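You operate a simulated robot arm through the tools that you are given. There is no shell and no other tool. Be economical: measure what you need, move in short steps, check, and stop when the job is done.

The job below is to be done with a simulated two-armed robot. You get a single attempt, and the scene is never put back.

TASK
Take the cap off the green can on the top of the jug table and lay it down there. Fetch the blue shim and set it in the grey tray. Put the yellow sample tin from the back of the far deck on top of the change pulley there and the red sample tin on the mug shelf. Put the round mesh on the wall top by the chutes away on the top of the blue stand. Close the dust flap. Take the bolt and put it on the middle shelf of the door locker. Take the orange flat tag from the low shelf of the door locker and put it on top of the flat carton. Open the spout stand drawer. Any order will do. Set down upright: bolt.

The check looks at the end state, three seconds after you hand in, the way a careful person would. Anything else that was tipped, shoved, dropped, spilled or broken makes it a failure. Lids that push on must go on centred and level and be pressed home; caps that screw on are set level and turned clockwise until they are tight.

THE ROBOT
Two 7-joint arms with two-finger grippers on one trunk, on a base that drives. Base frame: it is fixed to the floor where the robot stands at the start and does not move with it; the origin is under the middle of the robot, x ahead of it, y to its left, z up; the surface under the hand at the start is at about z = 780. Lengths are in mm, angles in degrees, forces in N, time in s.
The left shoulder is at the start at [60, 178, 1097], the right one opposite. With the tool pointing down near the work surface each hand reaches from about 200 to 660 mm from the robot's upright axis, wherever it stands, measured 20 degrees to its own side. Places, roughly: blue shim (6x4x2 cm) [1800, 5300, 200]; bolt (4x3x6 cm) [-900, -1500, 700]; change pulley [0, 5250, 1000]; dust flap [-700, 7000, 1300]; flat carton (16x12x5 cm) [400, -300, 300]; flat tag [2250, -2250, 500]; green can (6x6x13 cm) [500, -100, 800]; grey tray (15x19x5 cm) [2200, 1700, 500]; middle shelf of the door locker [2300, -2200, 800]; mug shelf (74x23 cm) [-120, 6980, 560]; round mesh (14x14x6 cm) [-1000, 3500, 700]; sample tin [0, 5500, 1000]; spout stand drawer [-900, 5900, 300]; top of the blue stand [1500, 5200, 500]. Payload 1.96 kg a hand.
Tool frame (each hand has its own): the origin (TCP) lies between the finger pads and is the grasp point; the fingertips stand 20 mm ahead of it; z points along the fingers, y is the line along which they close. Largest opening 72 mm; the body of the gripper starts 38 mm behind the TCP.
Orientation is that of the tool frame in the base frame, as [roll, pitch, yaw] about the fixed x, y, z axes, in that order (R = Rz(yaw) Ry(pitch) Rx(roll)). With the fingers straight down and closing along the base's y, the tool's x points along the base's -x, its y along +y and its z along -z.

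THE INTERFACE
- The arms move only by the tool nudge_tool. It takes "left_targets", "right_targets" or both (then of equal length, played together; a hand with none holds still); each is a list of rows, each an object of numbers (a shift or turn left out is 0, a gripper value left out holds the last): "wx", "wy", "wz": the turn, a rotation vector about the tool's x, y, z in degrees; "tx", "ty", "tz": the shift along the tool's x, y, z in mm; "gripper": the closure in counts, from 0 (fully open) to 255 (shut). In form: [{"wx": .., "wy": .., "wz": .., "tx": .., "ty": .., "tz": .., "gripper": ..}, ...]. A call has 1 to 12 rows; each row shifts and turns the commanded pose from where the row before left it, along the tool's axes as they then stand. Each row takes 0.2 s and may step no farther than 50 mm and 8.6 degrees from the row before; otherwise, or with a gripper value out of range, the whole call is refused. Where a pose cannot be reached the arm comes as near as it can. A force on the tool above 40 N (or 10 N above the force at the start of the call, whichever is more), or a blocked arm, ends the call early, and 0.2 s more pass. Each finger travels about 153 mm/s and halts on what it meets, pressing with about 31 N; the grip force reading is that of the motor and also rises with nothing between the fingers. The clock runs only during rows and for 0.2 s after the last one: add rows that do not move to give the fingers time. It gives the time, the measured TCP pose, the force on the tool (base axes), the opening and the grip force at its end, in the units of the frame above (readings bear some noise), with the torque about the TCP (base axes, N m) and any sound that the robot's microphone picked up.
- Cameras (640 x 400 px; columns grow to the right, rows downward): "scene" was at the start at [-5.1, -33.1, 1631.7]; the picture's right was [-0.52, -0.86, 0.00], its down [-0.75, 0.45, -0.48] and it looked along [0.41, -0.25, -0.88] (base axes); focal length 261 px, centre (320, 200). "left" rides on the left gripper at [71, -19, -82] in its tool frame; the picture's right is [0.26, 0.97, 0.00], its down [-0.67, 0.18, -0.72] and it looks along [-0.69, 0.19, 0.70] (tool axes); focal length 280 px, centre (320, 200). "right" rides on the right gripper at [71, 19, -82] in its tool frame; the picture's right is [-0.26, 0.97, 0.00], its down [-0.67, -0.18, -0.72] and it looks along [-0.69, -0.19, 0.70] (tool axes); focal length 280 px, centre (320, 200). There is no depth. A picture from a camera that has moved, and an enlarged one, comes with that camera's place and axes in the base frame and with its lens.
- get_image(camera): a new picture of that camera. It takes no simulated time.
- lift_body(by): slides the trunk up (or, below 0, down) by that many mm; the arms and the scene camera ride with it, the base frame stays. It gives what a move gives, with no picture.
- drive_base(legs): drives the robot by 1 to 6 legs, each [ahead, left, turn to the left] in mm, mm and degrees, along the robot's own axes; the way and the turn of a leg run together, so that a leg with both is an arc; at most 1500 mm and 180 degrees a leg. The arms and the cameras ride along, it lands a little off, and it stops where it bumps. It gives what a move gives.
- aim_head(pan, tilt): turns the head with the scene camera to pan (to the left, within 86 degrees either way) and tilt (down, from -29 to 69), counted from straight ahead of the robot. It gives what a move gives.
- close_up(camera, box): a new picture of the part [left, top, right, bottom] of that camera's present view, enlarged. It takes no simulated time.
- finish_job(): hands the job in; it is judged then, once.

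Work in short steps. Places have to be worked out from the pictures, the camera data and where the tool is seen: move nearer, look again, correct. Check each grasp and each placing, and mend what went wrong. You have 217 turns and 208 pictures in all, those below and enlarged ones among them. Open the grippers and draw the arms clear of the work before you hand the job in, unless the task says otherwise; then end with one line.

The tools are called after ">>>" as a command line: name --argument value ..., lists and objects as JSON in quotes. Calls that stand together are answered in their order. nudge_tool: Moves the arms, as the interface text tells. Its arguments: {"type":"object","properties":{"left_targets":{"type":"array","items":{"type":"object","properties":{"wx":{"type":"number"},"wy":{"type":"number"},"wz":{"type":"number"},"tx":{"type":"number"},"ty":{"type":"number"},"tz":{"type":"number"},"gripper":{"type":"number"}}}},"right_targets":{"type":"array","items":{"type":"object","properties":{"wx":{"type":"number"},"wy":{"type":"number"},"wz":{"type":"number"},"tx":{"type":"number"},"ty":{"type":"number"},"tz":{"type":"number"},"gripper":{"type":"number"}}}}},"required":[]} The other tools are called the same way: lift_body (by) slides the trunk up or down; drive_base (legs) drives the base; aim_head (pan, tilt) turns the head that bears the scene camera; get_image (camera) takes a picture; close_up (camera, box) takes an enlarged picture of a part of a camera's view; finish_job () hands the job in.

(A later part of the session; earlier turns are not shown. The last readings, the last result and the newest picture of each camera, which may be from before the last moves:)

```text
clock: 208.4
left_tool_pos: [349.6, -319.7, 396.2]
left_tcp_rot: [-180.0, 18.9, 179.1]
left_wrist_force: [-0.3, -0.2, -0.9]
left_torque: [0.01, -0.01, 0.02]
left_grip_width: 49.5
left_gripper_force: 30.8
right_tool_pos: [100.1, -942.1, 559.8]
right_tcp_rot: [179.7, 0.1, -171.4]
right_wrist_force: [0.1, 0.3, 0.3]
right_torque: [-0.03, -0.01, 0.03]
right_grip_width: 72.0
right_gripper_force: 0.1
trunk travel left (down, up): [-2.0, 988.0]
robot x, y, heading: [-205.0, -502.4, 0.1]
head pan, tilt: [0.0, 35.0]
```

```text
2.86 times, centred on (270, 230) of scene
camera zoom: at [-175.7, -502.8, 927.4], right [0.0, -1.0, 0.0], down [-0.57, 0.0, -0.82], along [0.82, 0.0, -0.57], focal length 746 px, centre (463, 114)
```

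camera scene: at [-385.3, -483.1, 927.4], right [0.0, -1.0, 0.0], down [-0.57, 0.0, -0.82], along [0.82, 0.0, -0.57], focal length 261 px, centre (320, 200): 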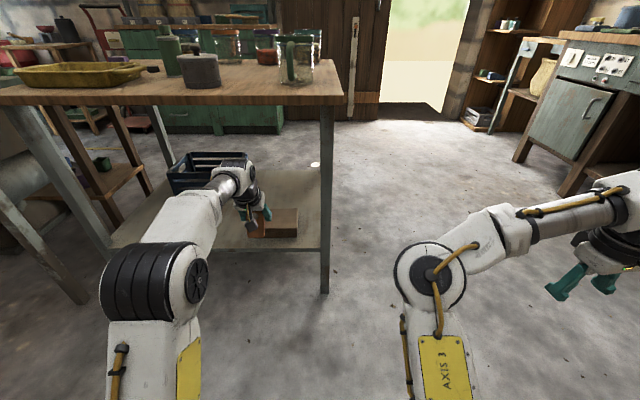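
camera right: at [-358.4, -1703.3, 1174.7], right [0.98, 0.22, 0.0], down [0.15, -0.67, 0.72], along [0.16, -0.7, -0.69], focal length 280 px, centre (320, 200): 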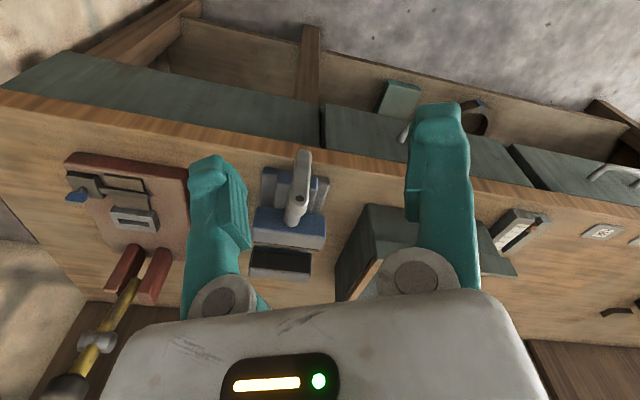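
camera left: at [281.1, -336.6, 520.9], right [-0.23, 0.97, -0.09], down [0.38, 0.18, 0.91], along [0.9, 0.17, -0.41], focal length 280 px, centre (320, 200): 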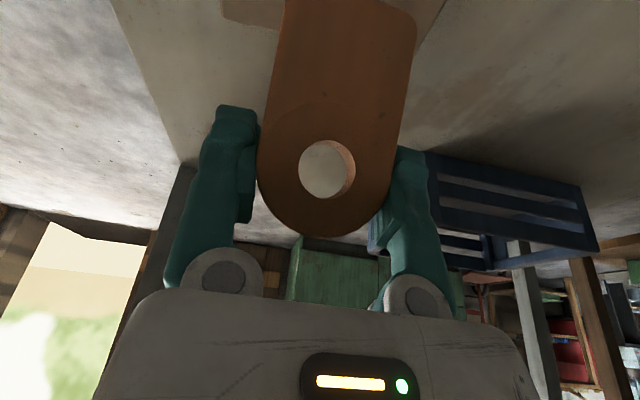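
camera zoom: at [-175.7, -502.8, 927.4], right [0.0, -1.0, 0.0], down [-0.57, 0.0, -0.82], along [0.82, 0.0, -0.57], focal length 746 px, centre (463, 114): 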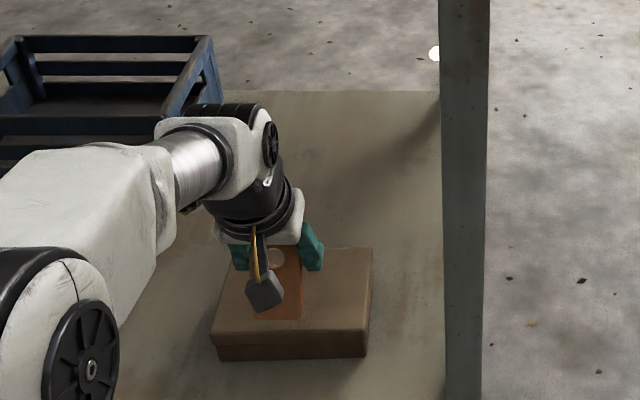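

Just above contact. I swing the TCP along an arc about the tag's lower edge to lay it down (first half).

>>> nudge_tool --left_targets '[{"tx": 0.6, "tz": 1.9}, {"tx": -5.4, "tz": 6.1}, {"tx": -4.8, "tz": 6.5}, {"tx": -4.1, "tz": 7.1}, {"tx": -3.3, "tz": 7.5}]'

>>> get_image --camera "left"

```text
clock: 209.7
left_tool_pos: [376.2, -319.7, 374.7]
left_tcp_rot: [-179.9, 19.1, 179.1]
left_wrist_force: [0.3, 0.7, 0.0]
left_torque: [0.01, 0.0, 0.0]
left_grip_width: 49.6
left_gripper_force: 31.1
right_tool_pos: [100.9, -943.3, 559.3]
right_tcp_rot: [179.6, 0.3, -171.5]
right_wrist_force: [1.2, -0.3, -0.7]
right_torque: [0.02, 0.01, 0.0]
right_grip_width: 72.1
right_gripper_force: 0.0
trunk travel left (down, up): [-2.0, 988.0]
robot x, y, heading: [-203.0, -501.1, 0.1]
head pan, tilt: [0.0, 35.0]
```

```text
99 pictures are left
camera left: at [283.4, -337.7, 428.7], right [-0.23, 0.97, -0.09], down [0.41, 0.18, 0.9], along [0.88, 0.17, -0.44], focal length 280 px, centre (320, 200)
```

left: 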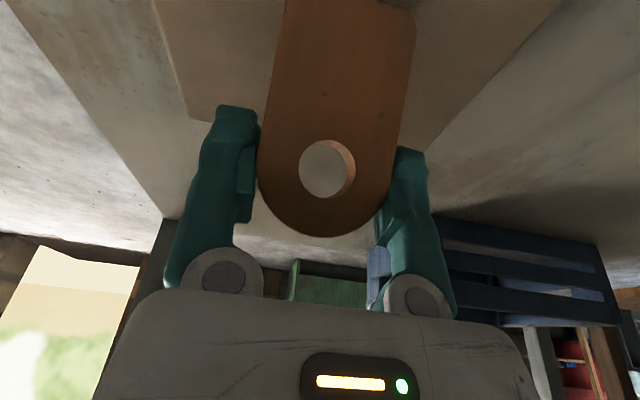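

No contact yet, so the tag is shorter below the grip than assumed. I feel downward.

>>> nudge_tool --left_targets '[{"tx": 1.3, "tz": 3.8}, {}, {"tx": 1.3, "tz": 3.8}, {}]'

>>> nudge_tool --left_targets '[{"tx": 1.3, "tz": 3.8}, {}]'

>>> nudge_tool --left_targets '[{"tx": 1.3, "tz": 3.8}, {}]'

>>> close_up --camera "scene" --box '[190, 160, 350, 300]'

```text
clock: 210.7
left_tool_pos: [377.5, -319.6, 369.4]
left_tcp_rot: [179.9, 19.6, 179.1]
left_wrist_force: [2.7, -3.3, 37.6]
left_torque: [0.57, 0.94, 0.04]
left_grip_width: 49.1
left_gripper_force: 31.3
right_tool_pos: [100.3, -944.5, 559.4]
right_tcp_rot: [179.6, 0.3, -171.3]
right_wrist_force: [0.5, 0.6, -0.4]
right_torque: [-0.03, 0.01, -0.02]
right_grip_width: 71.8
right_gripper_force: 0.1
trunk travel left (down, up): [-2.0, 988.0]
robot x, y, heading: [-204.1, -502.6, 0.1]
head pan, tilt: [0.0, 35.0]
```

```text
clock: 211.0
left_tool_pos: [378.1, -321.3, 369.9]
left_tcp_rot: [-180.0, 20.0, 179.1]
left_wrist_force: [-2.1, 0.1, 24.4]
left_torque: [0.09, 0.88, 0.02]
left_grip_width: 49.4
left_gripper_force: 30.5
right_tool_pos: [99.0, -944.3, 559.7]
right_tcp_rot: [179.7, 0.4, -171.4]
right_wrist_force: [0.9, -0.7, -0.6]
right_torque: [0.0, 0.01, -0.01]
right_grip_width: 72.0
right_gripper_force: 0.1
trunk travel left (down, up): [-2.0, 988.0]
robot x, y, heading: [-203.1, -505.4, 0.2]
head pan, tilt: [0.0, 35.0]
stopped in row 1 (left hand): the force on the tool passed its limit at 50 N (the readings are from after the stop); the commanded pose is now the measured one
```

```text
clock: 211.4
left_tool_pos: [379.3, -320.2, 370.6]
left_tcp_rot: [180.0, 20.5, 179.1]
left_wrist_force: [-2.4, -0.9, 20.8]
left_torque: [0.08, 0.74, 0.02]
left_grip_width: 49.1
left_gripper_force: 31.3
right_tool_pos: [99.7, -942.7, 558.9]
right_tcp_rot: [179.7, 0.3, -171.4]
right_wrist_force: [-0.8, 0.3, 0.3]
right_torque: [0.02, 0.0, -0.01]
right_grip_width: 72.1
right_gripper_force: 0.0
trunk travel left (down, up): [-2.0, 988.0]
robot x, y, heading: [-202.9, -504.2, 0.0]
head pan, tilt: [0.0, 35.0]
stopped in row 1 (left hand): the force on the tool passed its limit at 43 N (the readings are from after the stop); the commanded pose is now the measured one
```

```text
2.86 times, centred on (270, 230) of scene
camera zoom: at [-177.6, -503.4, 927.3], right [0.0, -1.0, 0.0], down [-0.57, 0.0, -0.82], along [0.82, 0.0, -0.57], focal length 746 px, centre (463, 114)
```

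zoom: 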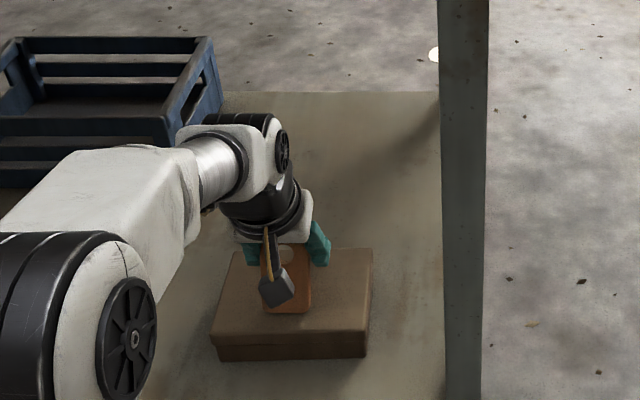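

The tag reaches ~50 mm below the grip. I shift back 20 mm so it will end centred, then do the lay-down arc again.

>>> nudge_tool --left_targets '[{"tx": 18.1, "tz": -8.7}, {}, {"tx": 0.9, "tz": 2.4}, {"tx": -4.3, "tz": 5.7}, {"tx": -3.5, "tz": 6.2}, {"tx": -2.5, "tz": 6.7}]'

>>> close_up --camera "scene" --box '[190, 160, 350, 300]'

```text
clock: 212.4
left_tool_pos: [363.9, -320.3, 370.7]
left_tcp_rot: [180.0, 20.7, 179.0]
left_wrist_force: [-1.9, -0.7, 21.9]
left_torque: [0.08, 0.79, 0.02]
left_grip_width: 49.7
left_gripper_force: 31.3
right_tool_pos: [98.6, -943.6, 559.6]
right_tcp_rot: [179.7, 0.3, -171.5]
right_wrist_force: [-0.3, -0.4, 0.1]
right_torque: [0.01, 0.0, 0.0]
right_grip_width: 72.0
right_gripper_force: 0.0
trunk travel left (down, up): [-2.0, 988.0]
robot x, y, heading: [-202.6, -506.1, -0.1]
head pan, tilt: [0.0, 35.0]
stopped in row 4 (left hand): the force on the tool passed its limit at 41 N (the readings are from after the stop); the commanded pose is now the measured one
```

```text
2.86 times, centred on (270, 230) of scene
camera zoom: at [-177.7, -503.5, 927.4], right [0.0, -1.0, 0.0], down [-0.57, 0.0, -0.82], along [0.82, 0.0, -0.57], focal length 746 px, centre (463, 114)
```

zoom: 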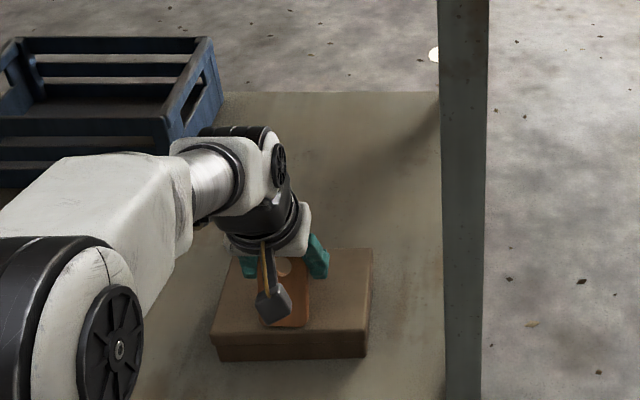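

I ease the grip slightly so the tag can tip forward between the finger pads.

>>> nudge_tool --left_targets '[{"gripper": 84}, {"gripper": 80}, {"gripper": 76}, {"gripper": 72}, {}, {}]'

>>> get_image --camera "left"

>>> close_up --camera "scene" --box '[190, 160, 350, 300]'

```text
clock: 213.8
left_tool_pos: [363.6, -320.7, 365.6]
left_tcp_rot: [-179.9, 20.2, 179.1]
left_wrist_force: [0.2, -0.2, 0.2]
left_torque: [-0.01, -0.02, -0.01]
left_grip_width: 53.6
left_gripper_force: 10.5
right_tool_pos: [100.9, -942.4, 558.2]
right_tcp_rot: [179.6, 0.2, -171.4]
right_wrist_force: [0.3, 0.1, 1.1]
right_torque: [-0.01, 0.02, 0.03]
right_grip_width: 72.0
right_gripper_force: 0.0
trunk travel left (down, up): [-2.0, 988.0]
robot x, y, heading: [-204.6, -501.9, -0.1]
head pan, tilt: [0.0, 35.0]
```

```text
96 pictures are left
camera left: at [269.7, -337.9, 418.2], right [-0.23, 0.97, -0.09], down [0.39, 0.18, 0.9], along [0.89, 0.17, -0.42], focal length 280 px, centre (320, 200)
```

left: 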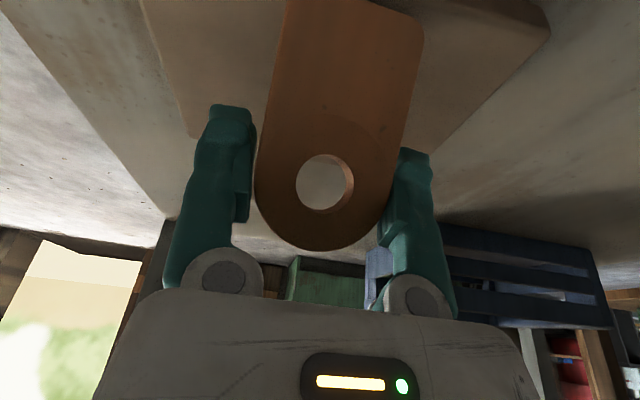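

```text
2.86 times, centred on (270, 230) of scene
camera zoom: at [-175.9, -502.8, 927.4], right [0.0, -1.0, 0.0], down [-0.57, 0.0, -0.82], along [0.82, 0.0, -0.57], focal length 746 px, centre (463, 114)
```

zoom: 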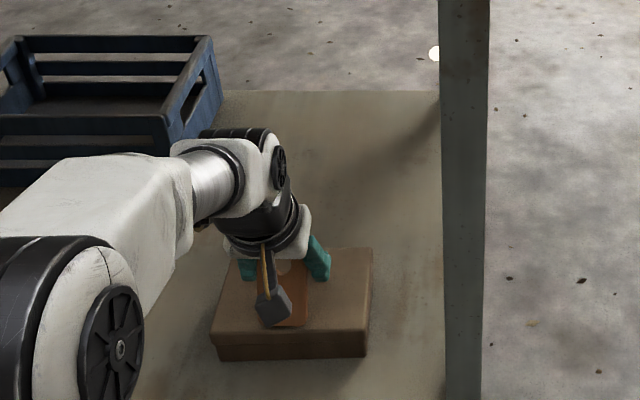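

Still lightly held. I open further in steps.

>>> nudge_tool --left_targets '[{"gripper": 62}, {"gripper": 52}, {"gripper": 40}, {"gripper": 20}, {"gripper": 0}, {}]'

>>> get_image --camera "left"

>>> close_up --camera "scene" --box '[190, 160, 350, 300]'

```text
clock: 215.2
left_tool_pos: [362.6, -320.9, 364.5]
left_tcp_rot: [-180.0, 20.2, 179.1]
left_wrist_force: [0.6, -0.3, -0.1]
left_torque: [-0.03, 0.05, 0.01]
left_grip_width: 72.1
left_gripper_force: 0.1
right_tool_pos: [100.5, -943.9, 558.8]
right_tcp_rot: [179.6, 0.2, -171.5]
right_wrist_force: [0.5, -0.8, 0.5]
right_torque: [-0.02, 0.02, 0.0]
right_grip_width: 71.9
right_gripper_force: 0.1
trunk travel left (down, up): [-2.0, 988.0]
robot x, y, heading: [-202.5, -502.3, -0.1]
head pan, tilt: [0.0, 35.0]
```

```text
94 pictures are left
camera left: at [269.7, -338.0, 418.3], right [-0.23, 0.97, -0.09], down [0.39, 0.18, 0.9], along [0.89, 0.17, -0.42], focal length 280 px, centre (320, 200)
```

left: 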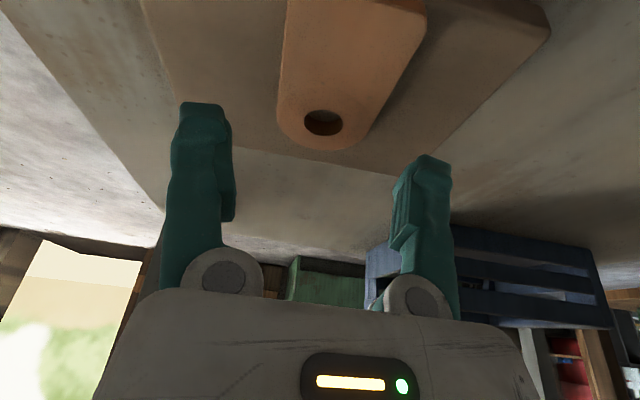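

```text
2.86 times, centred on (270, 230) of scene
camera zoom: at [-175.8, -502.8, 927.4], right [0.0, -1.0, 0.0], down [-0.57, 0.0, -0.82], along [0.82, 0.0, -0.57], focal length 746 px, centre (463, 114)
```

zoom: 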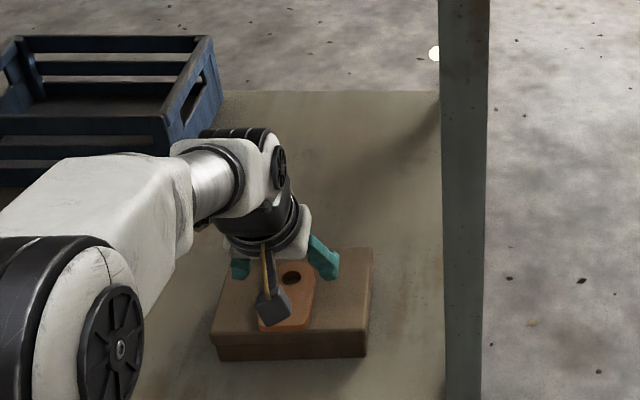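

The tag lies flat on the carton: done. I lift the hand, back out, raise the trunk and look north.

>>> nudge_tool --left_targets '[{"tx": -10, "tz": -28}, {"tx": -10, "tz": -28}, {}]'

>>> drive_base --legs '[[-280, 0, 0]]'

>>> lift_body --by 620

>>> nudge_tool --left_targets '[{"tx": 45}, {"tx": 45}, {"tx": 45}, {"tx": 40, "wy": 8}, {"wy": 8}, {"wy": 4}]' --right_targets '[{"ty": 40}, {"ty": 40}, {"ty": 40}, {"ty": 30}, {}, {}]'

>>> aim_head --pan 80 --tilt 15

>>> get_image --camera "scene"

```text
clock: 216.0
left_tool_pos: [362.9, -321.8, 426.6]
left_tcp_rot: [-179.9, 20.2, 179.2]
left_wrist_force: [0.7, -0.4, -0.7]
left_torque: [0.0, 0.04, 0.01]
left_grip_width: 72.1
left_gripper_force: 0.1
right_tool_pos: [99.2, -943.5, 558.6]
right_tcp_rot: [179.7, 0.2, -171.4]
right_wrist_force: [-0.3, -0.4, 0.5]
right_torque: [0.02, 0.01, 0.01]
right_grip_width: 71.9
right_gripper_force: 0.0
trunk travel left (down, up): [-2.0, 988.0]
robot x, y, heading: [-201.9, -502.3, -0.0]
head pan, tilt: [0.0, 35.0]
```

```text
clock: 217.9
left_tool_pos: [84.4, -325.2, 425.9]
left_tcp_rot: [-179.9, 20.2, 178.7]
left_wrist_force: [0.3, -0.3, 0.7]
left_torque: [0.0, -0.02, -0.03]
left_grip_width: 71.9
left_gripper_force: 0.1
right_tool_pos: [-181.5, -944.7, 558.8]
right_tcp_rot: [179.7, 0.1, -172.0]
right_wrist_force: [-0.2, 0.3, -0.1]
right_torque: [0.02, 0.03, 0.02]
right_grip_width: 71.8
right_gripper_force: 0.0
trunk travel left (down, up): [-2.0, 988.0]
robot x, y, heading: [-481.0, -498.4, -0.6]
head pan, tilt: [0.0, 35.0]
```

```text
refused: 620 is not a number from -400 to 400
```

```text
clock: 219.3
left_tool_pos: [-79.2, -321.7, 365.8]
left_tcp_rot: [-180.0, 0.1, 178.7]
left_wrist_force: [-0.3, -0.5, -0.2]
left_torque: [-0.02, -0.01, 0.04]
left_grip_width: 72.1
left_gripper_force: 0.0
right_tool_pos: [-201.6, -795.9, 559.9]
right_tcp_rot: [179.6, 0.2, -171.9]
right_wrist_force: [0.7, -0.1, -1.0]
right_torque: [0.02, -0.02, -0.01]
right_grip_width: 72.1
right_gripper_force: 0.0
trunk travel left (down, up): [-2.0, 988.0]
robot x, y, heading: [-486.0, -502.7, -0.5]
head pan, tilt: [0.0, 35.0]
```

```text
clock: 220.8
left_tool_pos: [-78.9, -321.6, 364.7]
left_tcp_rot: [-179.8, 0.2, 178.7]
left_wrist_force: [0.4, 0.4, 0.3]
left_torque: [-0.02, 0.01, 0.01]
left_grip_width: 71.9
left_gripper_force: 0.1
right_tool_pos: [-202.5, -797.5, 560.0]
right_tcp_rot: [179.6, 0.2, -171.9]
right_wrist_force: [-0.1, -0.1, -0.9]
right_torque: [-0.02, -0.01, -0.02]
right_grip_width: 72.1
right_gripper_force: 0.0
trunk travel left (down, up): [-2.0, 988.0]
robot x, y, heading: [-483.9, -503.4, -0.5]
head pan, tilt: [80.0, 15.0]
```

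```text
92 pictures are left
camera scene: at [-526.1, -409.2, 959.4], right [0.98, -0.18, 0.0], down [-0.05, -0.25, -0.97], along [0.18, 0.95, -0.26], focal length 261 px, centre (320, 200)
```

scene: 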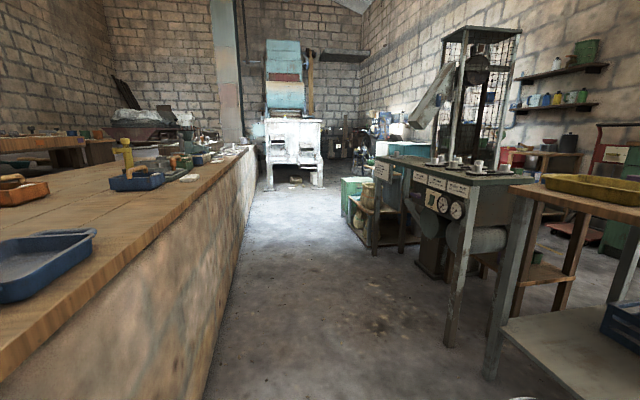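

The corridor between wall and machines is clear. I raise the trunk 400 and drive north to about y = 3250.

>>> lift_body --by 400

>>> drive_base --legs '[[0, 0, 90.5], [0, -160, 0], [1500, 0, 0], [1500, 0, 0], [650, 0, 0]]'

>>> aim_head --pan 40 --tilt 30

>>> get_image --camera "scene"

```text
clock: 224.7
left_tool_pos: [-79.0, -322.2, 765.1]
left_tcp_rot: [-180.0, 0.2, 178.7]
left_wrist_force: [-0.4, -0.3, -0.7]
left_torque: [-0.03, -0.03, 0.01]
left_grip_width: 72.0
left_gripper_force: 0.1
right_tool_pos: [-202.9, -795.9, 960.6]
right_tcp_rot: [179.7, 0.2, -171.8]
right_wrist_force: [-0.2, 0.0, 0.4]
right_torque: [-0.03, 0.0, 0.0]
right_grip_width: 71.7
right_gripper_force: 0.0
trunk travel left (down, up): [-402.0, 588.0]
robot x, y, heading: [-481.1, -501.9, -0.4]
head pan, tilt: [80.0, 15.0]
```

```text
clock: 247.2
left_tool_pos: [-342.6, 3555.2, 764.5]
left_tcp_rot: [-179.8, 0.1, -94.0]
left_wrist_force: [0.0, 0.2, -0.2]
left_torque: [-0.03, 0.03, 0.0]
left_grip_width: 71.8
left_gripper_force: 0.0
right_tool_pos: [125.4, 3410.5, 961.1]
right_tcp_rot: [179.7, 0.3, -84.6]
right_wrist_force: [-0.2, 0.2, -0.2]
right_torque: [-0.03, -0.01, 0.0]
right_grip_width: 71.9
right_gripper_force: 0.0
trunk travel left (down, up): [-402.0, 588.0]
robot x, y, heading: [-182.1, 3141.1, 86.8]
head pan, tilt: [80.0, 15.0]
```

```text
clock: 248.2
left_tool_pos: [-343.1, 3555.1, 765.8]
left_tcp_rot: [-179.9, 0.2, -94.0]
left_wrist_force: [0.8, -0.1, 0.1]
left_torque: [0.01, 0.02, -0.02]
left_grip_width: 71.9
left_gripper_force: 0.1
right_tool_pos: [125.5, 3410.0, 960.0]
right_tcp_rot: [179.7, 0.3, -84.6]
right_wrist_force: [-0.6, -0.5, 0.3]
right_torque: [0.02, -0.01, 0.04]
right_grip_width: 72.0
right_gripper_force: 0.0
trunk travel left (down, up): [-402.0, 588.0]
robot x, y, heading: [-182.1, 3143.8, 86.8]
head pan, tilt: [40.0, 30.0]
```

```text
91 pictures are left
camera scene: at [-240.7, 3157.8, 1335.3], right [0.8, 0.6, 0.0], down [0.3, -0.4, -0.87], along [-0.52, 0.69, -0.5], focal length 261 px, centre (320, 200)
```

scene: 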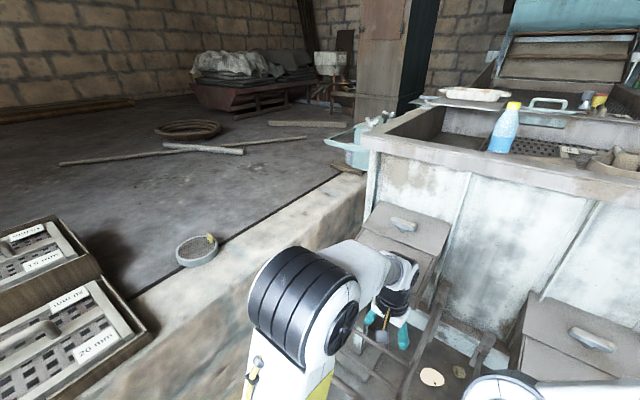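

The round sieve is at about [-1030, 3467] on the wall. I zoom in on it.

>>> close_up --camera "scene" --box '[150, 210, 250, 290]'

>>> close_up --camera "scene" --box '[330, 180, 640, 400]'

```text
5.00 times, centred on (200, 250) of scene
camera zoom: at [-240.7, 3157.8, 1335.3], right [0.8, 0.6, 0.0], down [0.3, -0.4, -0.87], along [-0.52, 0.69, -0.5], focal length 1305 px, centre (920, -50)
```

zoom: 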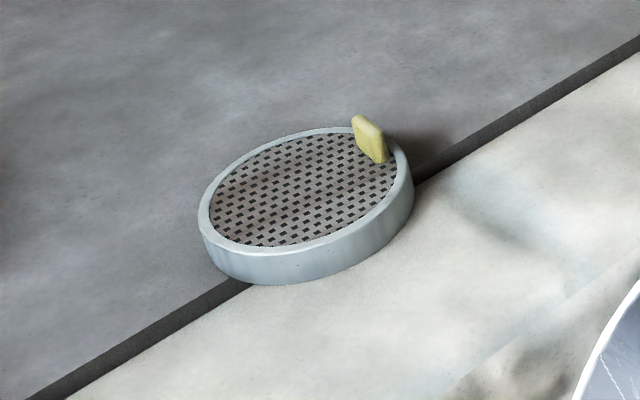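

```text
1.82 times, centred on (485, 290) of scene
camera zoom: at [-240.7, 3157.8, 1335.3], right [0.8, 0.6, 0.0], down [0.3, -0.4, -0.87], along [-0.52, 0.69, -0.5], focal length 474 px, centre (20, 36)
```

zoom: 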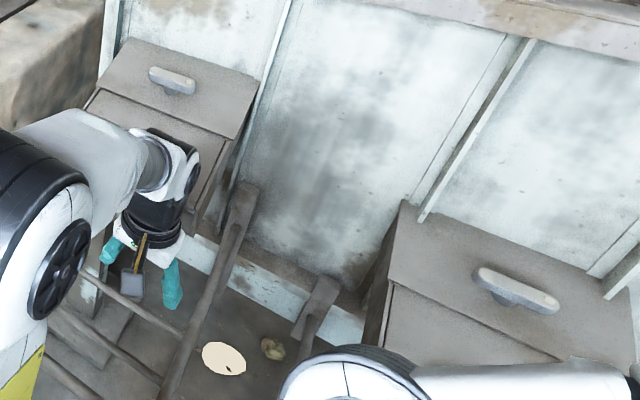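

It has an upright yellow tab on its +y rim, good to grip. I raise the left hand, back off, turn to face the wall and move in with the right hand near the sieve.

>>> nudge_tool --left_targets '[{"tz": -45}, {"tz": -45}, {"tz": -45}, {"tx": 40}, {"tx": 40}]'

>>> drive_base --legs '[[-150, 0, 0], [0, 0, 93.2], [0, -340, 0], [240, 0, 0]]'

>>> aim_head --pan -10 --tilt 45

>>> get_image --camera "scene"

>>> get_image --camera "right"

```text
clock: 249.4
left_tool_pos: [-351.7, 3465.9, 789.3]
left_tcp_rot: [180.0, 0.5, -94.0]
left_wrist_force: [0.5, -0.3, 0.0]
left_torque: [-0.01, 0.02, 0.01]
left_grip_width: 72.0
left_gripper_force: 0.0
left hand out of reach, approached as far as the arm can: row 1, 2, 3
right_tool_pos: [125.9, 3409.5, 960.0]
right_tcp_rot: [179.7, 0.2, -84.7]
right_wrist_force: [0.3, -0.1, -0.1]
right_torque: [0.0, 0.01, -0.01]
right_grip_width: 72.0
right_gripper_force: 0.0
trunk travel left (down, up): [-402.0, 588.0]
robot x, y, heading: [-184.2, 3146.2, 87.0]
head pan, tilt: [40.0, 30.0]
```

```text
clock: 258.0
left_tool_pos: [-731.0, 3161.1, 789.7]
left_tcp_rot: [180.0, 0.4, -1.7]
left_wrist_force: [-0.3, 0.3, 0.2]
left_torque: [0.0, 0.02, 0.02]
left_grip_width: 72.0
left_gripper_force: 0.1
right_tool_pos: [-695.1, 3642.3, 960.4]
right_tcp_rot: [179.8, 0.2, 7.7]
right_wrist_force: [1.2, 0.3, 0.0]
right_torque: [-0.01, 0.01, 0.03]
right_grip_width: 71.9
right_gripper_force: 0.1
trunk travel left (down, up): [-402.0, 588.0]
robot x, y, heading: [-413.0, 3345.5, 179.0]
head pan, tilt: [40.0, 30.0]
stopped in leg 4: the robot was blocked; the commanded pose is now the measured one
```

```text
clock: 259.1
left_tool_pos: [-730.4, 3163.7, 791.3]
left_tcp_rot: [179.9, 0.4, -1.7]
left_wrist_force: [0.5, -0.5, -1.1]
left_torque: [-0.04, 0.0, 0.0]
left_grip_width: 71.6
left_gripper_force: 0.0
right_tool_pos: [-693.9, 3642.4, 959.1]
right_tcp_rot: [179.7, 0.2, 7.9]
right_wrist_force: [-0.5, 0.4, 0.1]
right_torque: [0.02, -0.05, 0.0]
right_grip_width: 71.8
right_gripper_force: 0.0
trunk travel left (down, up): [-402.0, 588.0]
robot x, y, heading: [-416.9, 3343.8, 179.2]
head pan, tilt: [-10.0, 45.0]
```

```text
88 pictures are left
camera scene: at [-437.5, 3360.6, 1312.6], right [0.19, 0.98, 0.0], down [0.69, -0.13, -0.71], along [-0.69, 0.13, -0.71], focal length 261 px, centre (320, 200)
```

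scene: 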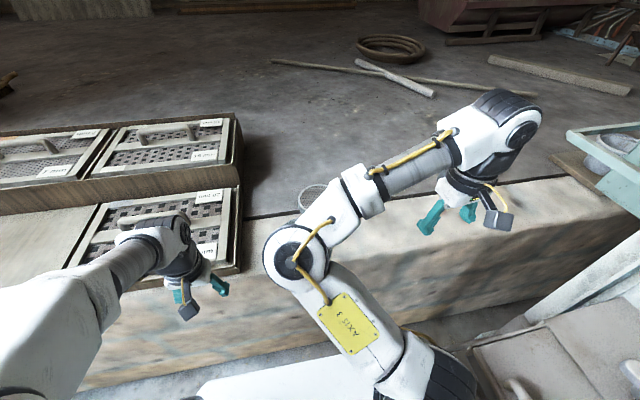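

```text
87 pictures are left
camera right: at [-620.8, 3633.2, 1040.6], right [-0.13, -0.99, 0.01], down [-0.69, 0.09, 0.72], along [-0.71, 0.09, -0.7], focal length 280 px, centre (320, 200)
```

right: 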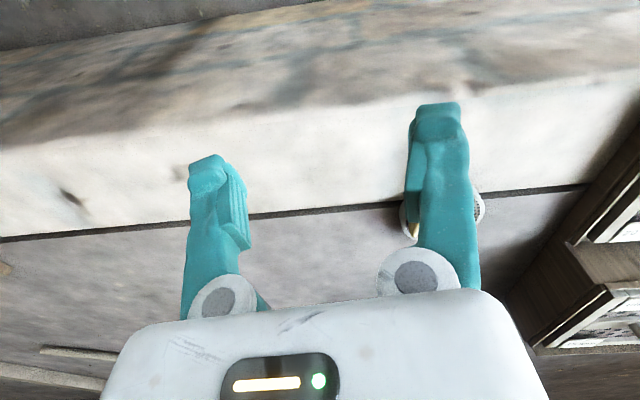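

The base is stopped by the wall; the tab is at about [-1055, 3515]. I reach the right hand out over it and tilt forward.

>>> nudge_tool --right_targets '[{"tx": -45, "ty": 16}, {"tx": -45, "ty": 16}, {"tx": -45, "ty": 16}, {"tx": -45, "ty": 16}, {"tx": -40, "ty": 16}, {"wy": -8}, {"wy": -8}, {"wy": -8}, {"wy": -8}]'

>>> get_image --camera "right"

```text
clock: 261.1
left_tool_pos: [-730.6, 3163.0, 790.2]
left_tcp_rot: [-179.9, 0.3, -1.7]
left_wrist_force: [-0.7, 0.5, -0.1]
left_torque: [-0.01, -0.02, -0.01]
left_grip_width: 72.2
left_gripper_force: 0.1
right_tool_pos: [-903.0, 3533.1, 960.7]
right_tcp_rot: [179.6, 32.3, 7.6]
right_wrist_force: [0.0, -0.1, -0.9]
right_torque: [-0.01, 0.0, -0.02]
right_grip_width: 71.8
right_gripper_force: 0.1
trunk travel left (down, up): [-402.0, 588.0]
robot x, y, heading: [-416.1, 3344.6, 179.2]
head pan, tilt: [-10.0, 45.0]
```

```text
86 pictures are left
camera right: at [-796.4, 3528.1, 990.7], right [-0.09, -0.99, 0.15], down [-0.21, 0.16, 0.96], along [-0.97, 0.06, -0.22], focal length 280 px, centre (320, 200)
```

right: 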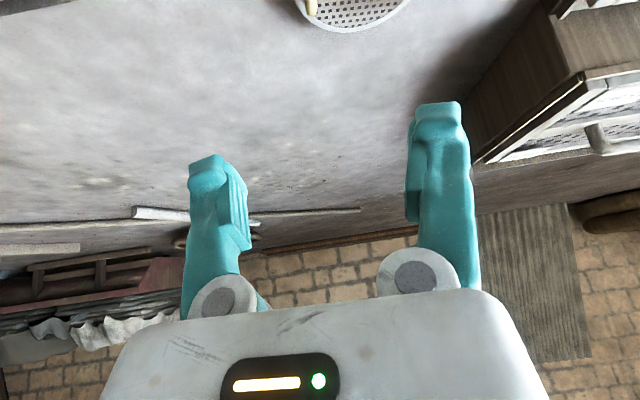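

The tab is at about [-1045, 3522]. I move diagonally down to ~50 mm short of it and look.

>>> nudge_tool --right_targets '[{"tx": 1, "tz": 39}, {"tx": 1, "tz": 39}, {"tx": 1, "tz": 39}, {"tx": 1, "tz": 39}, {"tx": 1, "tz": 39}, {}]'

>>> get_image --camera "right"

```text
clock: 262.6
left_tool_pos: [-730.5, 3162.7, 790.9]
left_tcp_rot: [-179.9, 0.4, -1.7]
left_wrist_force: [0.4, 0.1, -1.0]
left_torque: [-0.03, -0.01, 0.02]
left_grip_width: 72.0
left_gripper_force: 0.1
right_tool_pos: [-1005.5, 3519.7, 796.7]
right_tcp_rot: [179.7, 32.3, 7.7]
right_wrist_force: [-0.5, 0.3, -1.4]
right_torque: [-0.01, 0.03, 0.01]
right_grip_width: 72.3
right_gripper_force: 0.2
trunk travel left (down, up): [-402.0, 588.0]
robot x, y, heading: [-418.9, 3343.4, 178.8]
head pan, tilt: [-10.0, 45.0]
```

```text
85 pictures are left
camera right: at [-899.9, 3514.1, 826.8], right [-0.09, -0.99, 0.14], down [-0.21, 0.16, 0.96], along [-0.97, 0.06, -0.22], focal length 280 px, centre (320, 200)
```

right: 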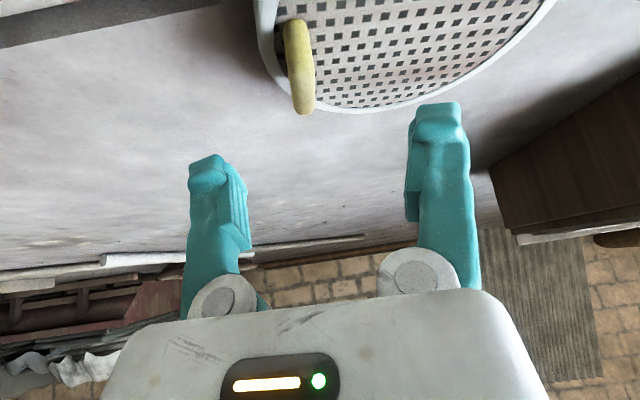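

The tab is edge-on (~14 mm thick), at [-1045, 3524], z 690–738. I narrow to ~36 mm, go down to TCP z 724 and grip.

>>> nudge_tool --right_targets '[{"ty": -9.3, "gripper": 128}, {"tx": 3, "tz": 28}, {"tx": 3, "tz": 28}, {"tx": 2, "tz": 26}, {}, {"gripper": 255}, {"gripper": 255}, {"gripper": 255}]'

>>> get_image --camera "right"

```text
clock: 263.5
left_tool_pos: [-729.3, 3163.0, 790.7]
left_tcp_rot: [180.0, 0.6, -1.6]
left_wrist_force: [0.2, 0.8, -0.2]
left_torque: [0.02, 0.0, 0.01]
left_grip_width: 72.0
left_gripper_force: 0.1
right_tool_pos: [-1032.6, 3524.4, 747.6]
right_tcp_rot: [179.7, 33.3, 7.5]
right_wrist_force: [5.6, -0.1, 21.8]
right_torque: [-0.58, -0.15, 0.28]
right_grip_width: 37.1
right_gripper_force: 1.3
trunk travel left (down, up): [-402.0, 588.0]
robot x, y, heading: [-419.2, 3342.5, 179.1]
head pan, tilt: [-10.0, 45.0]
stopped in row 4 (right hand): the force on the tool passed its limit at 54 N (the readings are from after the stop); the commanded pose is now the measured one
```

```text
84 pictures are left
camera right: at [-927.1, 3519.7, 776.8], right [-0.09, -0.98, 0.15], down [-0.19, 0.16, 0.97], along [-0.98, 0.06, -0.2], focal length 280 px, centre (320, 200)
```

right: 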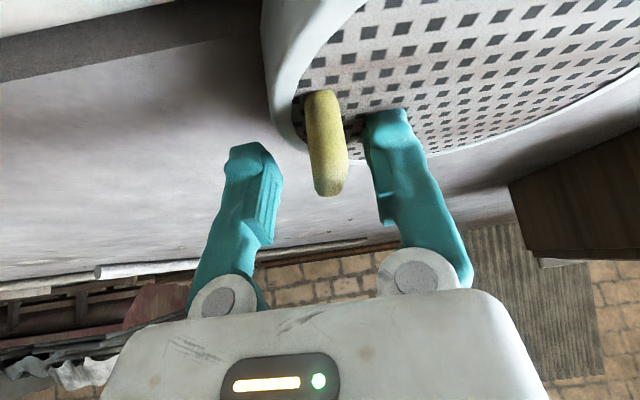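

The finger tip touches the mesh surface; the tab is already between the pads. I rise 3 mm and close.

>>> nudge_tool --right_targets '[{"tz": -4}, {}, {"gripper": 200}, {"gripper": 255}, {"gripper": 255}, {}]'

>>> get_image --camera "right"

```text
clock: 264.9
left_tool_pos: [-731.7, 3163.4, 790.1]
left_tcp_rot: [-179.9, 0.3, -1.6]
left_wrist_force: [-0.4, 0.1, -0.3]
left_torque: [-0.01, -0.03, 0.05]
left_grip_width: 72.2
left_gripper_force: 0.1
right_tool_pos: [-1029.1, 3523.9, 748.0]
right_tcp_rot: [179.8, 32.9, 7.4]
right_wrist_force: [0.7, -2.1, 3.6]
right_torque: [-0.08, -0.19, -0.12]
right_grip_width: 11.1
right_gripper_force: 31.1
trunk travel left (down, up): [-402.0, 588.0]
robot x, y, heading: [-414.6, 3343.6, 179.1]
head pan, tilt: [-10.0, 45.0]
```

```text
83 pictures are left
camera right: at [-924.2, 3519.7, 777.0], right [-0.09, -0.98, 0.15], down [-0.2, 0.16, 0.97], along [-0.98, 0.06, -0.21], focal length 280 px, centre (320, 200)
```

right: 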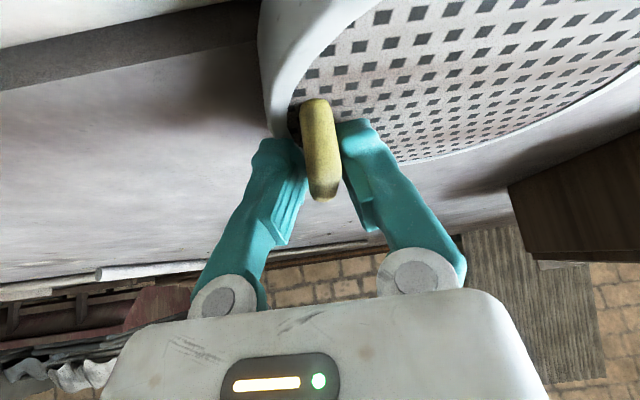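

Tab gripped (11 mm). Lift and check.

>>> nudge_tool --right_targets '[{"tx": -11, "tz": -17}, {"tx": -22, "tz": -34}, {"tx": -22, "tz": -34}, {"tx": -22, "tz": -34}, {}]'

>>> get_image --camera "right"

>>> get_image --camera "scene"

```text
clock: 266.1
left_tool_pos: [-730.7, 3162.2, 789.9]
left_tcp_rot: [-180.0, 0.4, -1.8]
left_wrist_force: [0.3, 0.0, -0.7]
left_torque: [0.03, 0.0, -0.02]
left_grip_width: 72.2
left_gripper_force: 0.1
right_tool_pos: [-1031.0, 3523.8, 892.1]
right_tcp_rot: [179.6, 32.9, 7.4]
right_wrist_force: [0.4, -0.8, -2.5]
right_torque: [0.08, 0.01, 0.01]
right_grip_width: 10.8
right_gripper_force: 30.7
trunk travel left (down, up): [-402.0, 588.0]
robot x, y, heading: [-414.6, 3345.1, 178.9]
head pan, tilt: [-10.0, 45.0]
```

```text
82 pictures are left
camera right: at [-925.0, 3519.3, 920.7], right [-0.09, -0.98, 0.15], down [-0.2, 0.16, 0.97], along [-0.98, 0.06, -0.21], focal length 280 px, centre (320, 200)
```

right: 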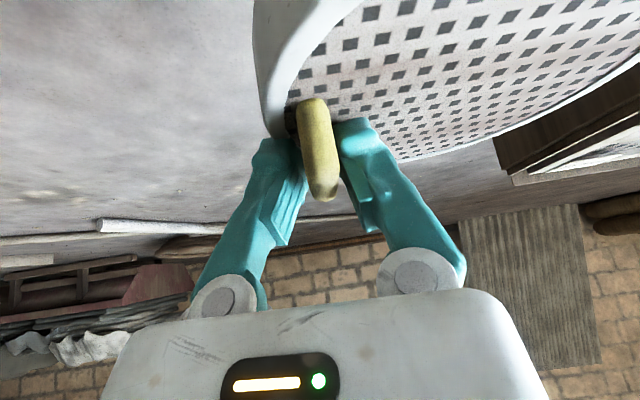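

```text
81 pictures are left
camera scene: at [-438.0, 3360.8, 1312.6], right [0.19, 0.98, 0.0], down [0.69, -0.13, -0.71], along [-0.69, 0.13, -0.71], focal length 261 px, centre (320, 200)
```

scene: 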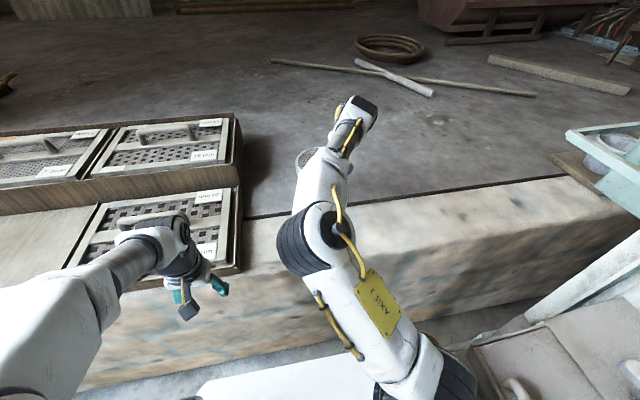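

Sieve held level. I pull the hand in, move away from wall and machine, and turn to look northeast.

>>> nudge_tool --right_targets '[{"tx": 33, "tz": -21}, {"tx": 33, "tz": -21}, {"tx": 33, "tz": -21}, {"tx": 33, "tz": -21}, {"tx": 33, "tz": -21}]'

>>> drive_base --legs '[[-250, 0, 0], [0, 500, 0], [0, 0, -135]]'

>>> aim_head --pan 0 --tilt 15

>>> get_image --camera "scene"

```text
clock: 267.3
left_tool_pos: [-730.3, 3162.0, 791.2]
left_tcp_rot: [-180.0, 0.5, -1.7]
left_wrist_force: [-0.6, -0.8, -0.6]
left_torque: [0.05, 0.0, -0.02]
left_grip_width: 71.9
left_gripper_force: 0.0
right_tool_pos: [-834.2, 3550.6, 887.5]
right_tcp_rot: [179.7, 33.1, 7.4]
right_wrist_force: [-0.1, 0.6, -1.5]
right_torque: [0.09, 0.03, -0.02]
right_grip_width: 10.7
right_gripper_force: 31.0
trunk travel left (down, up): [-402.0, 588.0]
robot x, y, heading: [-416.5, 3345.9, 179.2]
head pan, tilt: [-10.0, 45.0]
```

```text
clock: 277.3
left_tool_pos: [-71.0, 3184.4, 791.7]
left_tcp_rot: [180.0, 0.5, -137.6]
left_wrist_force: [-0.4, -0.2, -0.6]
left_torque: [-0.04, 0.0, -0.01]
left_grip_width: 71.9
left_gripper_force: 0.0
right_tool_pos: [272.5, 2978.9, 887.6]
right_tcp_rot: [179.6, 32.9, -128.4]
right_wrist_force: [0.5, 0.1, -2.1]
right_torque: [-0.08, -0.07, 0.01]
right_grip_width: 10.4
right_gripper_force: 30.9
trunk travel left (down, up): [-402.0, 588.0]
robot x, y, heading: [-171.1, 2832.6, 43.3]
head pan, tilt: [-10.0, 45.0]
```

```text
clock: 278.2
left_tool_pos: [-71.0, 3184.8, 790.2]
left_tcp_rot: [-180.0, 0.4, -137.5]
left_wrist_force: [-0.1, -0.1, 0.4]
left_torque: [0.0, -0.02, 0.05]
left_grip_width: 71.8
left_gripper_force: 0.0
right_tool_pos: [273.4, 2979.1, 887.5]
right_tcp_rot: [179.7, 32.8, -128.4]
right_wrist_force: [-0.2, -0.3, -1.7]
right_torque: [-0.06, -0.06, -0.02]
right_grip_width: 10.3
right_gripper_force: 30.4
trunk travel left (down, up): [-402.0, 588.0]
robot x, y, heading: [-168.8, 2832.4, 43.3]
head pan, tilt: [0.0, 15.0]
```

```text
80 pictures are left
camera scene: at [-145.8, 2857.3, 1359.3], right [0.69, -0.73, 0.0], down [-0.19, -0.18, -0.97], along [0.7, 0.66, -0.26], focal length 261 px, centre (320, 200)
```

scene: 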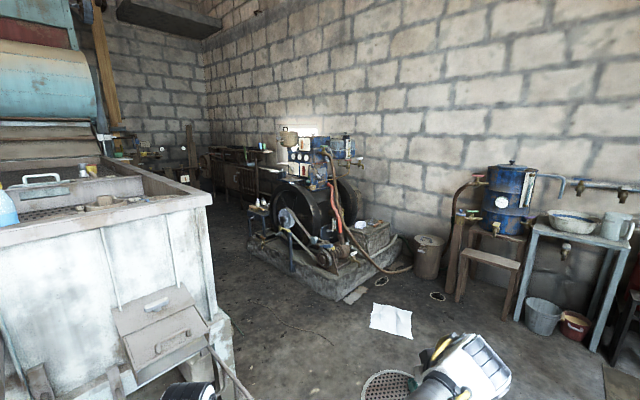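

The blue stand should project near (269, 209), beside the engine; I zoom there.

>>> close_up --camera "scene" --box '[190, 130, 440, 310]'

```text
2.22 times, centred on (315, 220) of scene
camera zoom: at [-145.8, 2857.3, 1359.3], right [0.69, -0.73, 0.0], down [-0.19, -0.18, -0.97], along [0.7, 0.66, -0.26], focal length 580 px, centre (331, 156)
```

zoom: 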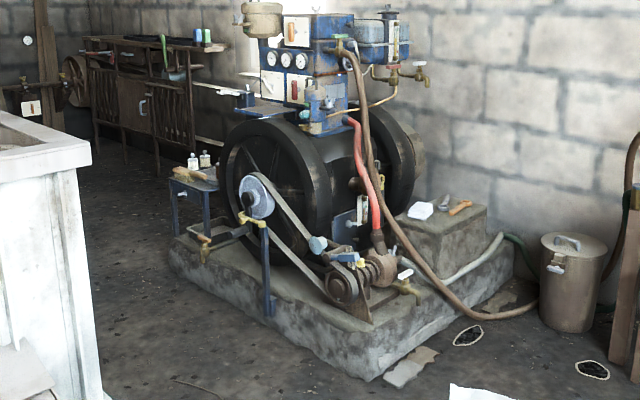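

The blue stand is the little table by the engine plinth at about x 1400–1500, y 5200. I drive diagonally to the aisle west of the plinth, face north and look.

>>> drive_base --legs '[[1450, 0, 0], [0, 0, 46.7], [500, 0, 0]]'

>>> aim_head --pan -25 --tilt 35

>>> get_image --camera "scene"

```text
clock: 290.1
left_tool_pos: [732.4, 4634.0, 790.1]
left_tcp_rot: [180.0, 0.3, -91.7]
left_wrist_force: [0.0, 0.6, 0.3]
left_torque: [0.01, -0.01, 0.02]
left_grip_width: 71.9
left_gripper_force: 0.1
right_tool_pos: [1117.5, 4736.8, 887.1]
right_tcp_rot: [179.7, 33.0, -82.6]
right_wrist_force: [-0.2, -0.2, -1.4]
right_torque: [0.04, -0.13, 0.02]
right_grip_width: 10.0
right_gripper_force: 31.3
trunk travel left (down, up): [-402.0, 588.0]
robot x, y, heading: [914.0, 4320.9, 89.0]
head pan, tilt: [0.0, 15.0]
```

```text
clock: 291.0
left_tool_pos: [731.5, 4633.3, 790.5]
left_tcp_rot: [180.0, 0.4, -91.7]
left_wrist_force: [0.0, -0.1, 0.0]
left_torque: [-0.01, 0.01, 0.02]
left_grip_width: 72.2
left_gripper_force: 0.2
right_tool_pos: [1118.5, 4737.3, 887.7]
right_tcp_rot: [179.8, 32.9, -82.6]
right_wrist_force: [0.3, 0.4, -2.9]
right_torque: [0.02, -0.09, -0.01]
right_grip_width: 10.1
right_gripper_force: 31.1
trunk travel left (down, up): [-402.0, 588.0]
robot x, y, heading: [911.9, 4323.6, 89.2]
head pan, tilt: [-25.0, 35.0]
```

```text
78 pictures are left
camera scene: at [950.8, 4338.5, 1327.5], right [0.9, -0.44, 0.0], down [-0.25, -0.52, -0.82], along [0.36, 0.74, -0.57], focal length 261 px, centre (320, 200)
```

scene: 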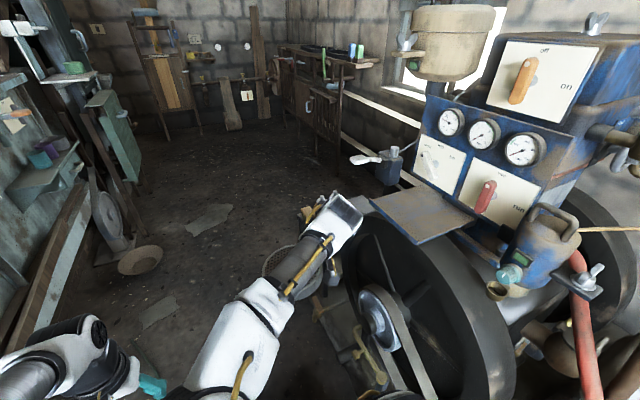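

The stand hides behind my right hand. I advance 400 mm (60 left) and aim the head at it.

>>> drive_base --legs '[[400, 60, 0]]'

>>> aim_head --pan -48 --tilt 45

>>> get_image --camera "scene"

```text
clock: 293.6
left_tool_pos: [678.8, 5033.9, 790.8]
left_tcp_rot: [180.0, 0.3, -92.0]
left_wrist_force: [0.0, 0.3, -0.5]
left_torque: [0.02, 0.0, -0.01]
left_grip_width: 72.0
left_gripper_force: 0.0
right_tool_pos: [1066.9, 5136.7, 887.5]
right_tcp_rot: [179.7, 32.8, -83.0]
right_wrist_force: [-0.2, 0.4, -3.4]
right_torque: [0.01, -0.12, -0.02]
right_grip_width: 10.2
right_gripper_force: 30.9
trunk travel left (down, up): [-402.0, 588.0]
robot x, y, heading: [859.9, 4712.1, 88.9]
head pan, tilt: [-25.0, 35.0]
```

```text
clock: 294.4
left_tool_pos: [680.4, 5033.2, 789.0]
left_tcp_rot: [-180.0, 0.4, -92.1]
left_wrist_force: [-0.8, -1.3, -0.1]
left_torque: [0.01, 0.01, -0.02]
left_grip_width: 72.0
left_gripper_force: 0.0
right_tool_pos: [1067.9, 5136.7, 888.4]
right_tcp_rot: [179.6, 32.9, -83.0]
right_wrist_force: [0.2, 0.7, -1.9]
right_torque: [0.02, -0.11, -0.03]
right_grip_width: 10.5
right_gripper_force: 31.3
trunk travel left (down, up): [-402.0, 588.0]
robot x, y, heading: [861.1, 4716.3, 88.8]
head pan, tilt: [-48.0, 45.0]
```

```text
77 pictures are left
camera scene: at [920.4, 4712.0, 1312.6], right [0.65, -0.76, 0.0], down [-0.53, -0.46, -0.71], along [0.53, 0.46, -0.71], focal length 261 px, centre (320, 200)
```

scene: 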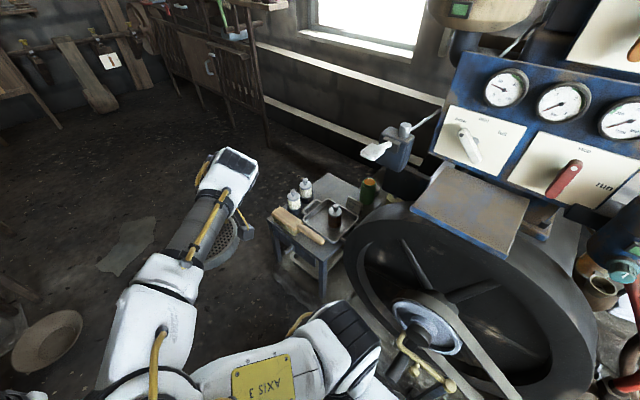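

>>> close_up --camera "scene" --box '[230, 150, 410, 300]'

```text
2.67 times, centred on (320, 225) of scene
camera zoom: at [920.4, 4712.0, 1312.6], right [0.65, -0.76, 0.0], down [-0.53, -0.46, -0.71], along [0.53, 0.46, -0.71], focal length 696 px, centre (320, 133)
```

zoom: 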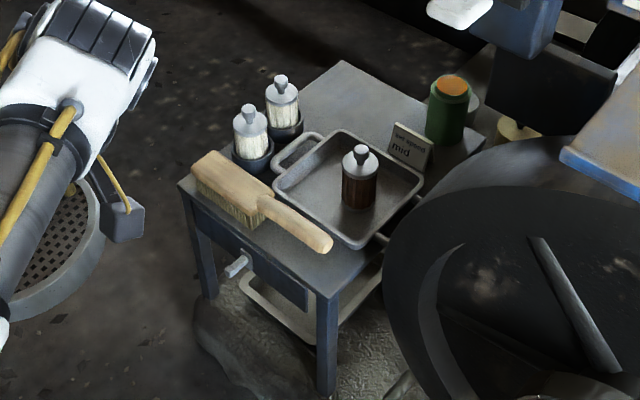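

The free place on the stand is its NE part, around [1630, 5235]. I drive round to the north side and face south.

>>> drive_base --legs '[[1040, 0, 0], [0, 0, -88.8], [760, 0, 0], [0, 0, -90]]'

>>> aim_head --pan 0 --tilt 50

>>> get_image --camera "scene"

```text
clock: 311.2
left_tool_pos: [1822.2, 5447.5, 790.4]
left_tcp_rot: [179.9, 0.4, 87.3]
left_wrist_force: [-0.7, 0.4, 0.3]
left_torque: [-0.02, 0.0, -0.02]
left_grip_width: 71.9
left_gripper_force: 0.2
right_tool_pos: [1434.4, 5347.9, 887.8]
right_tcp_rot: [179.7, 32.9, 96.4]
right_wrist_force: [-0.9, 0.3, -3.5]
right_torque: [-0.02, 0.11, -0.02]
right_grip_width: 10.1
right_gripper_force: 30.5
trunk travel left (down, up): [-402.0, 588.0]
robot x, y, heading: [1642.9, 5764.9, -92.0]
head pan, tilt: [-48.0, 45.0]
```

```text
clock: 312.3
left_tool_pos: [1823.5, 5446.9, 790.2]
left_tcp_rot: [179.9, 0.4, 87.4]
left_wrist_force: [-0.1, 0.2, -0.6]
left_torque: [-0.03, 0.02, 0.0]
left_grip_width: 72.0
left_gripper_force: 0.2
right_tool_pos: [1434.9, 5349.5, 887.6]
right_tcp_rot: [179.7, 33.0, 96.3]
right_wrist_force: [-0.4, -0.5, -2.0]
right_torque: [0.01, 0.13, 0.02]
right_grip_width: 10.1
right_gripper_force: 31.0
trunk travel left (down, up): [-402.0, 588.0]
robot x, y, heading: [1643.9, 5770.2, -91.8]
head pan, tilt: [0.0, 50.0]
```

```text
75 pictures are left
camera scene: at [1643.5, 5748.2, 1305.7], right [-1.0, 0.03, 0.0], down [0.03, 0.77, -0.64], along [-0.02, -0.64, -0.77], focal length 261 px, centre (320, 200)
```

scene: 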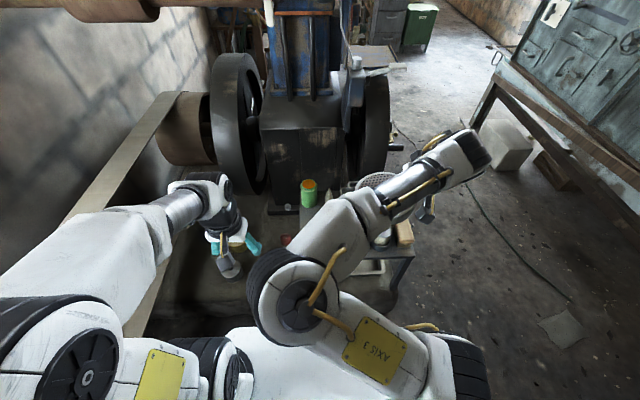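

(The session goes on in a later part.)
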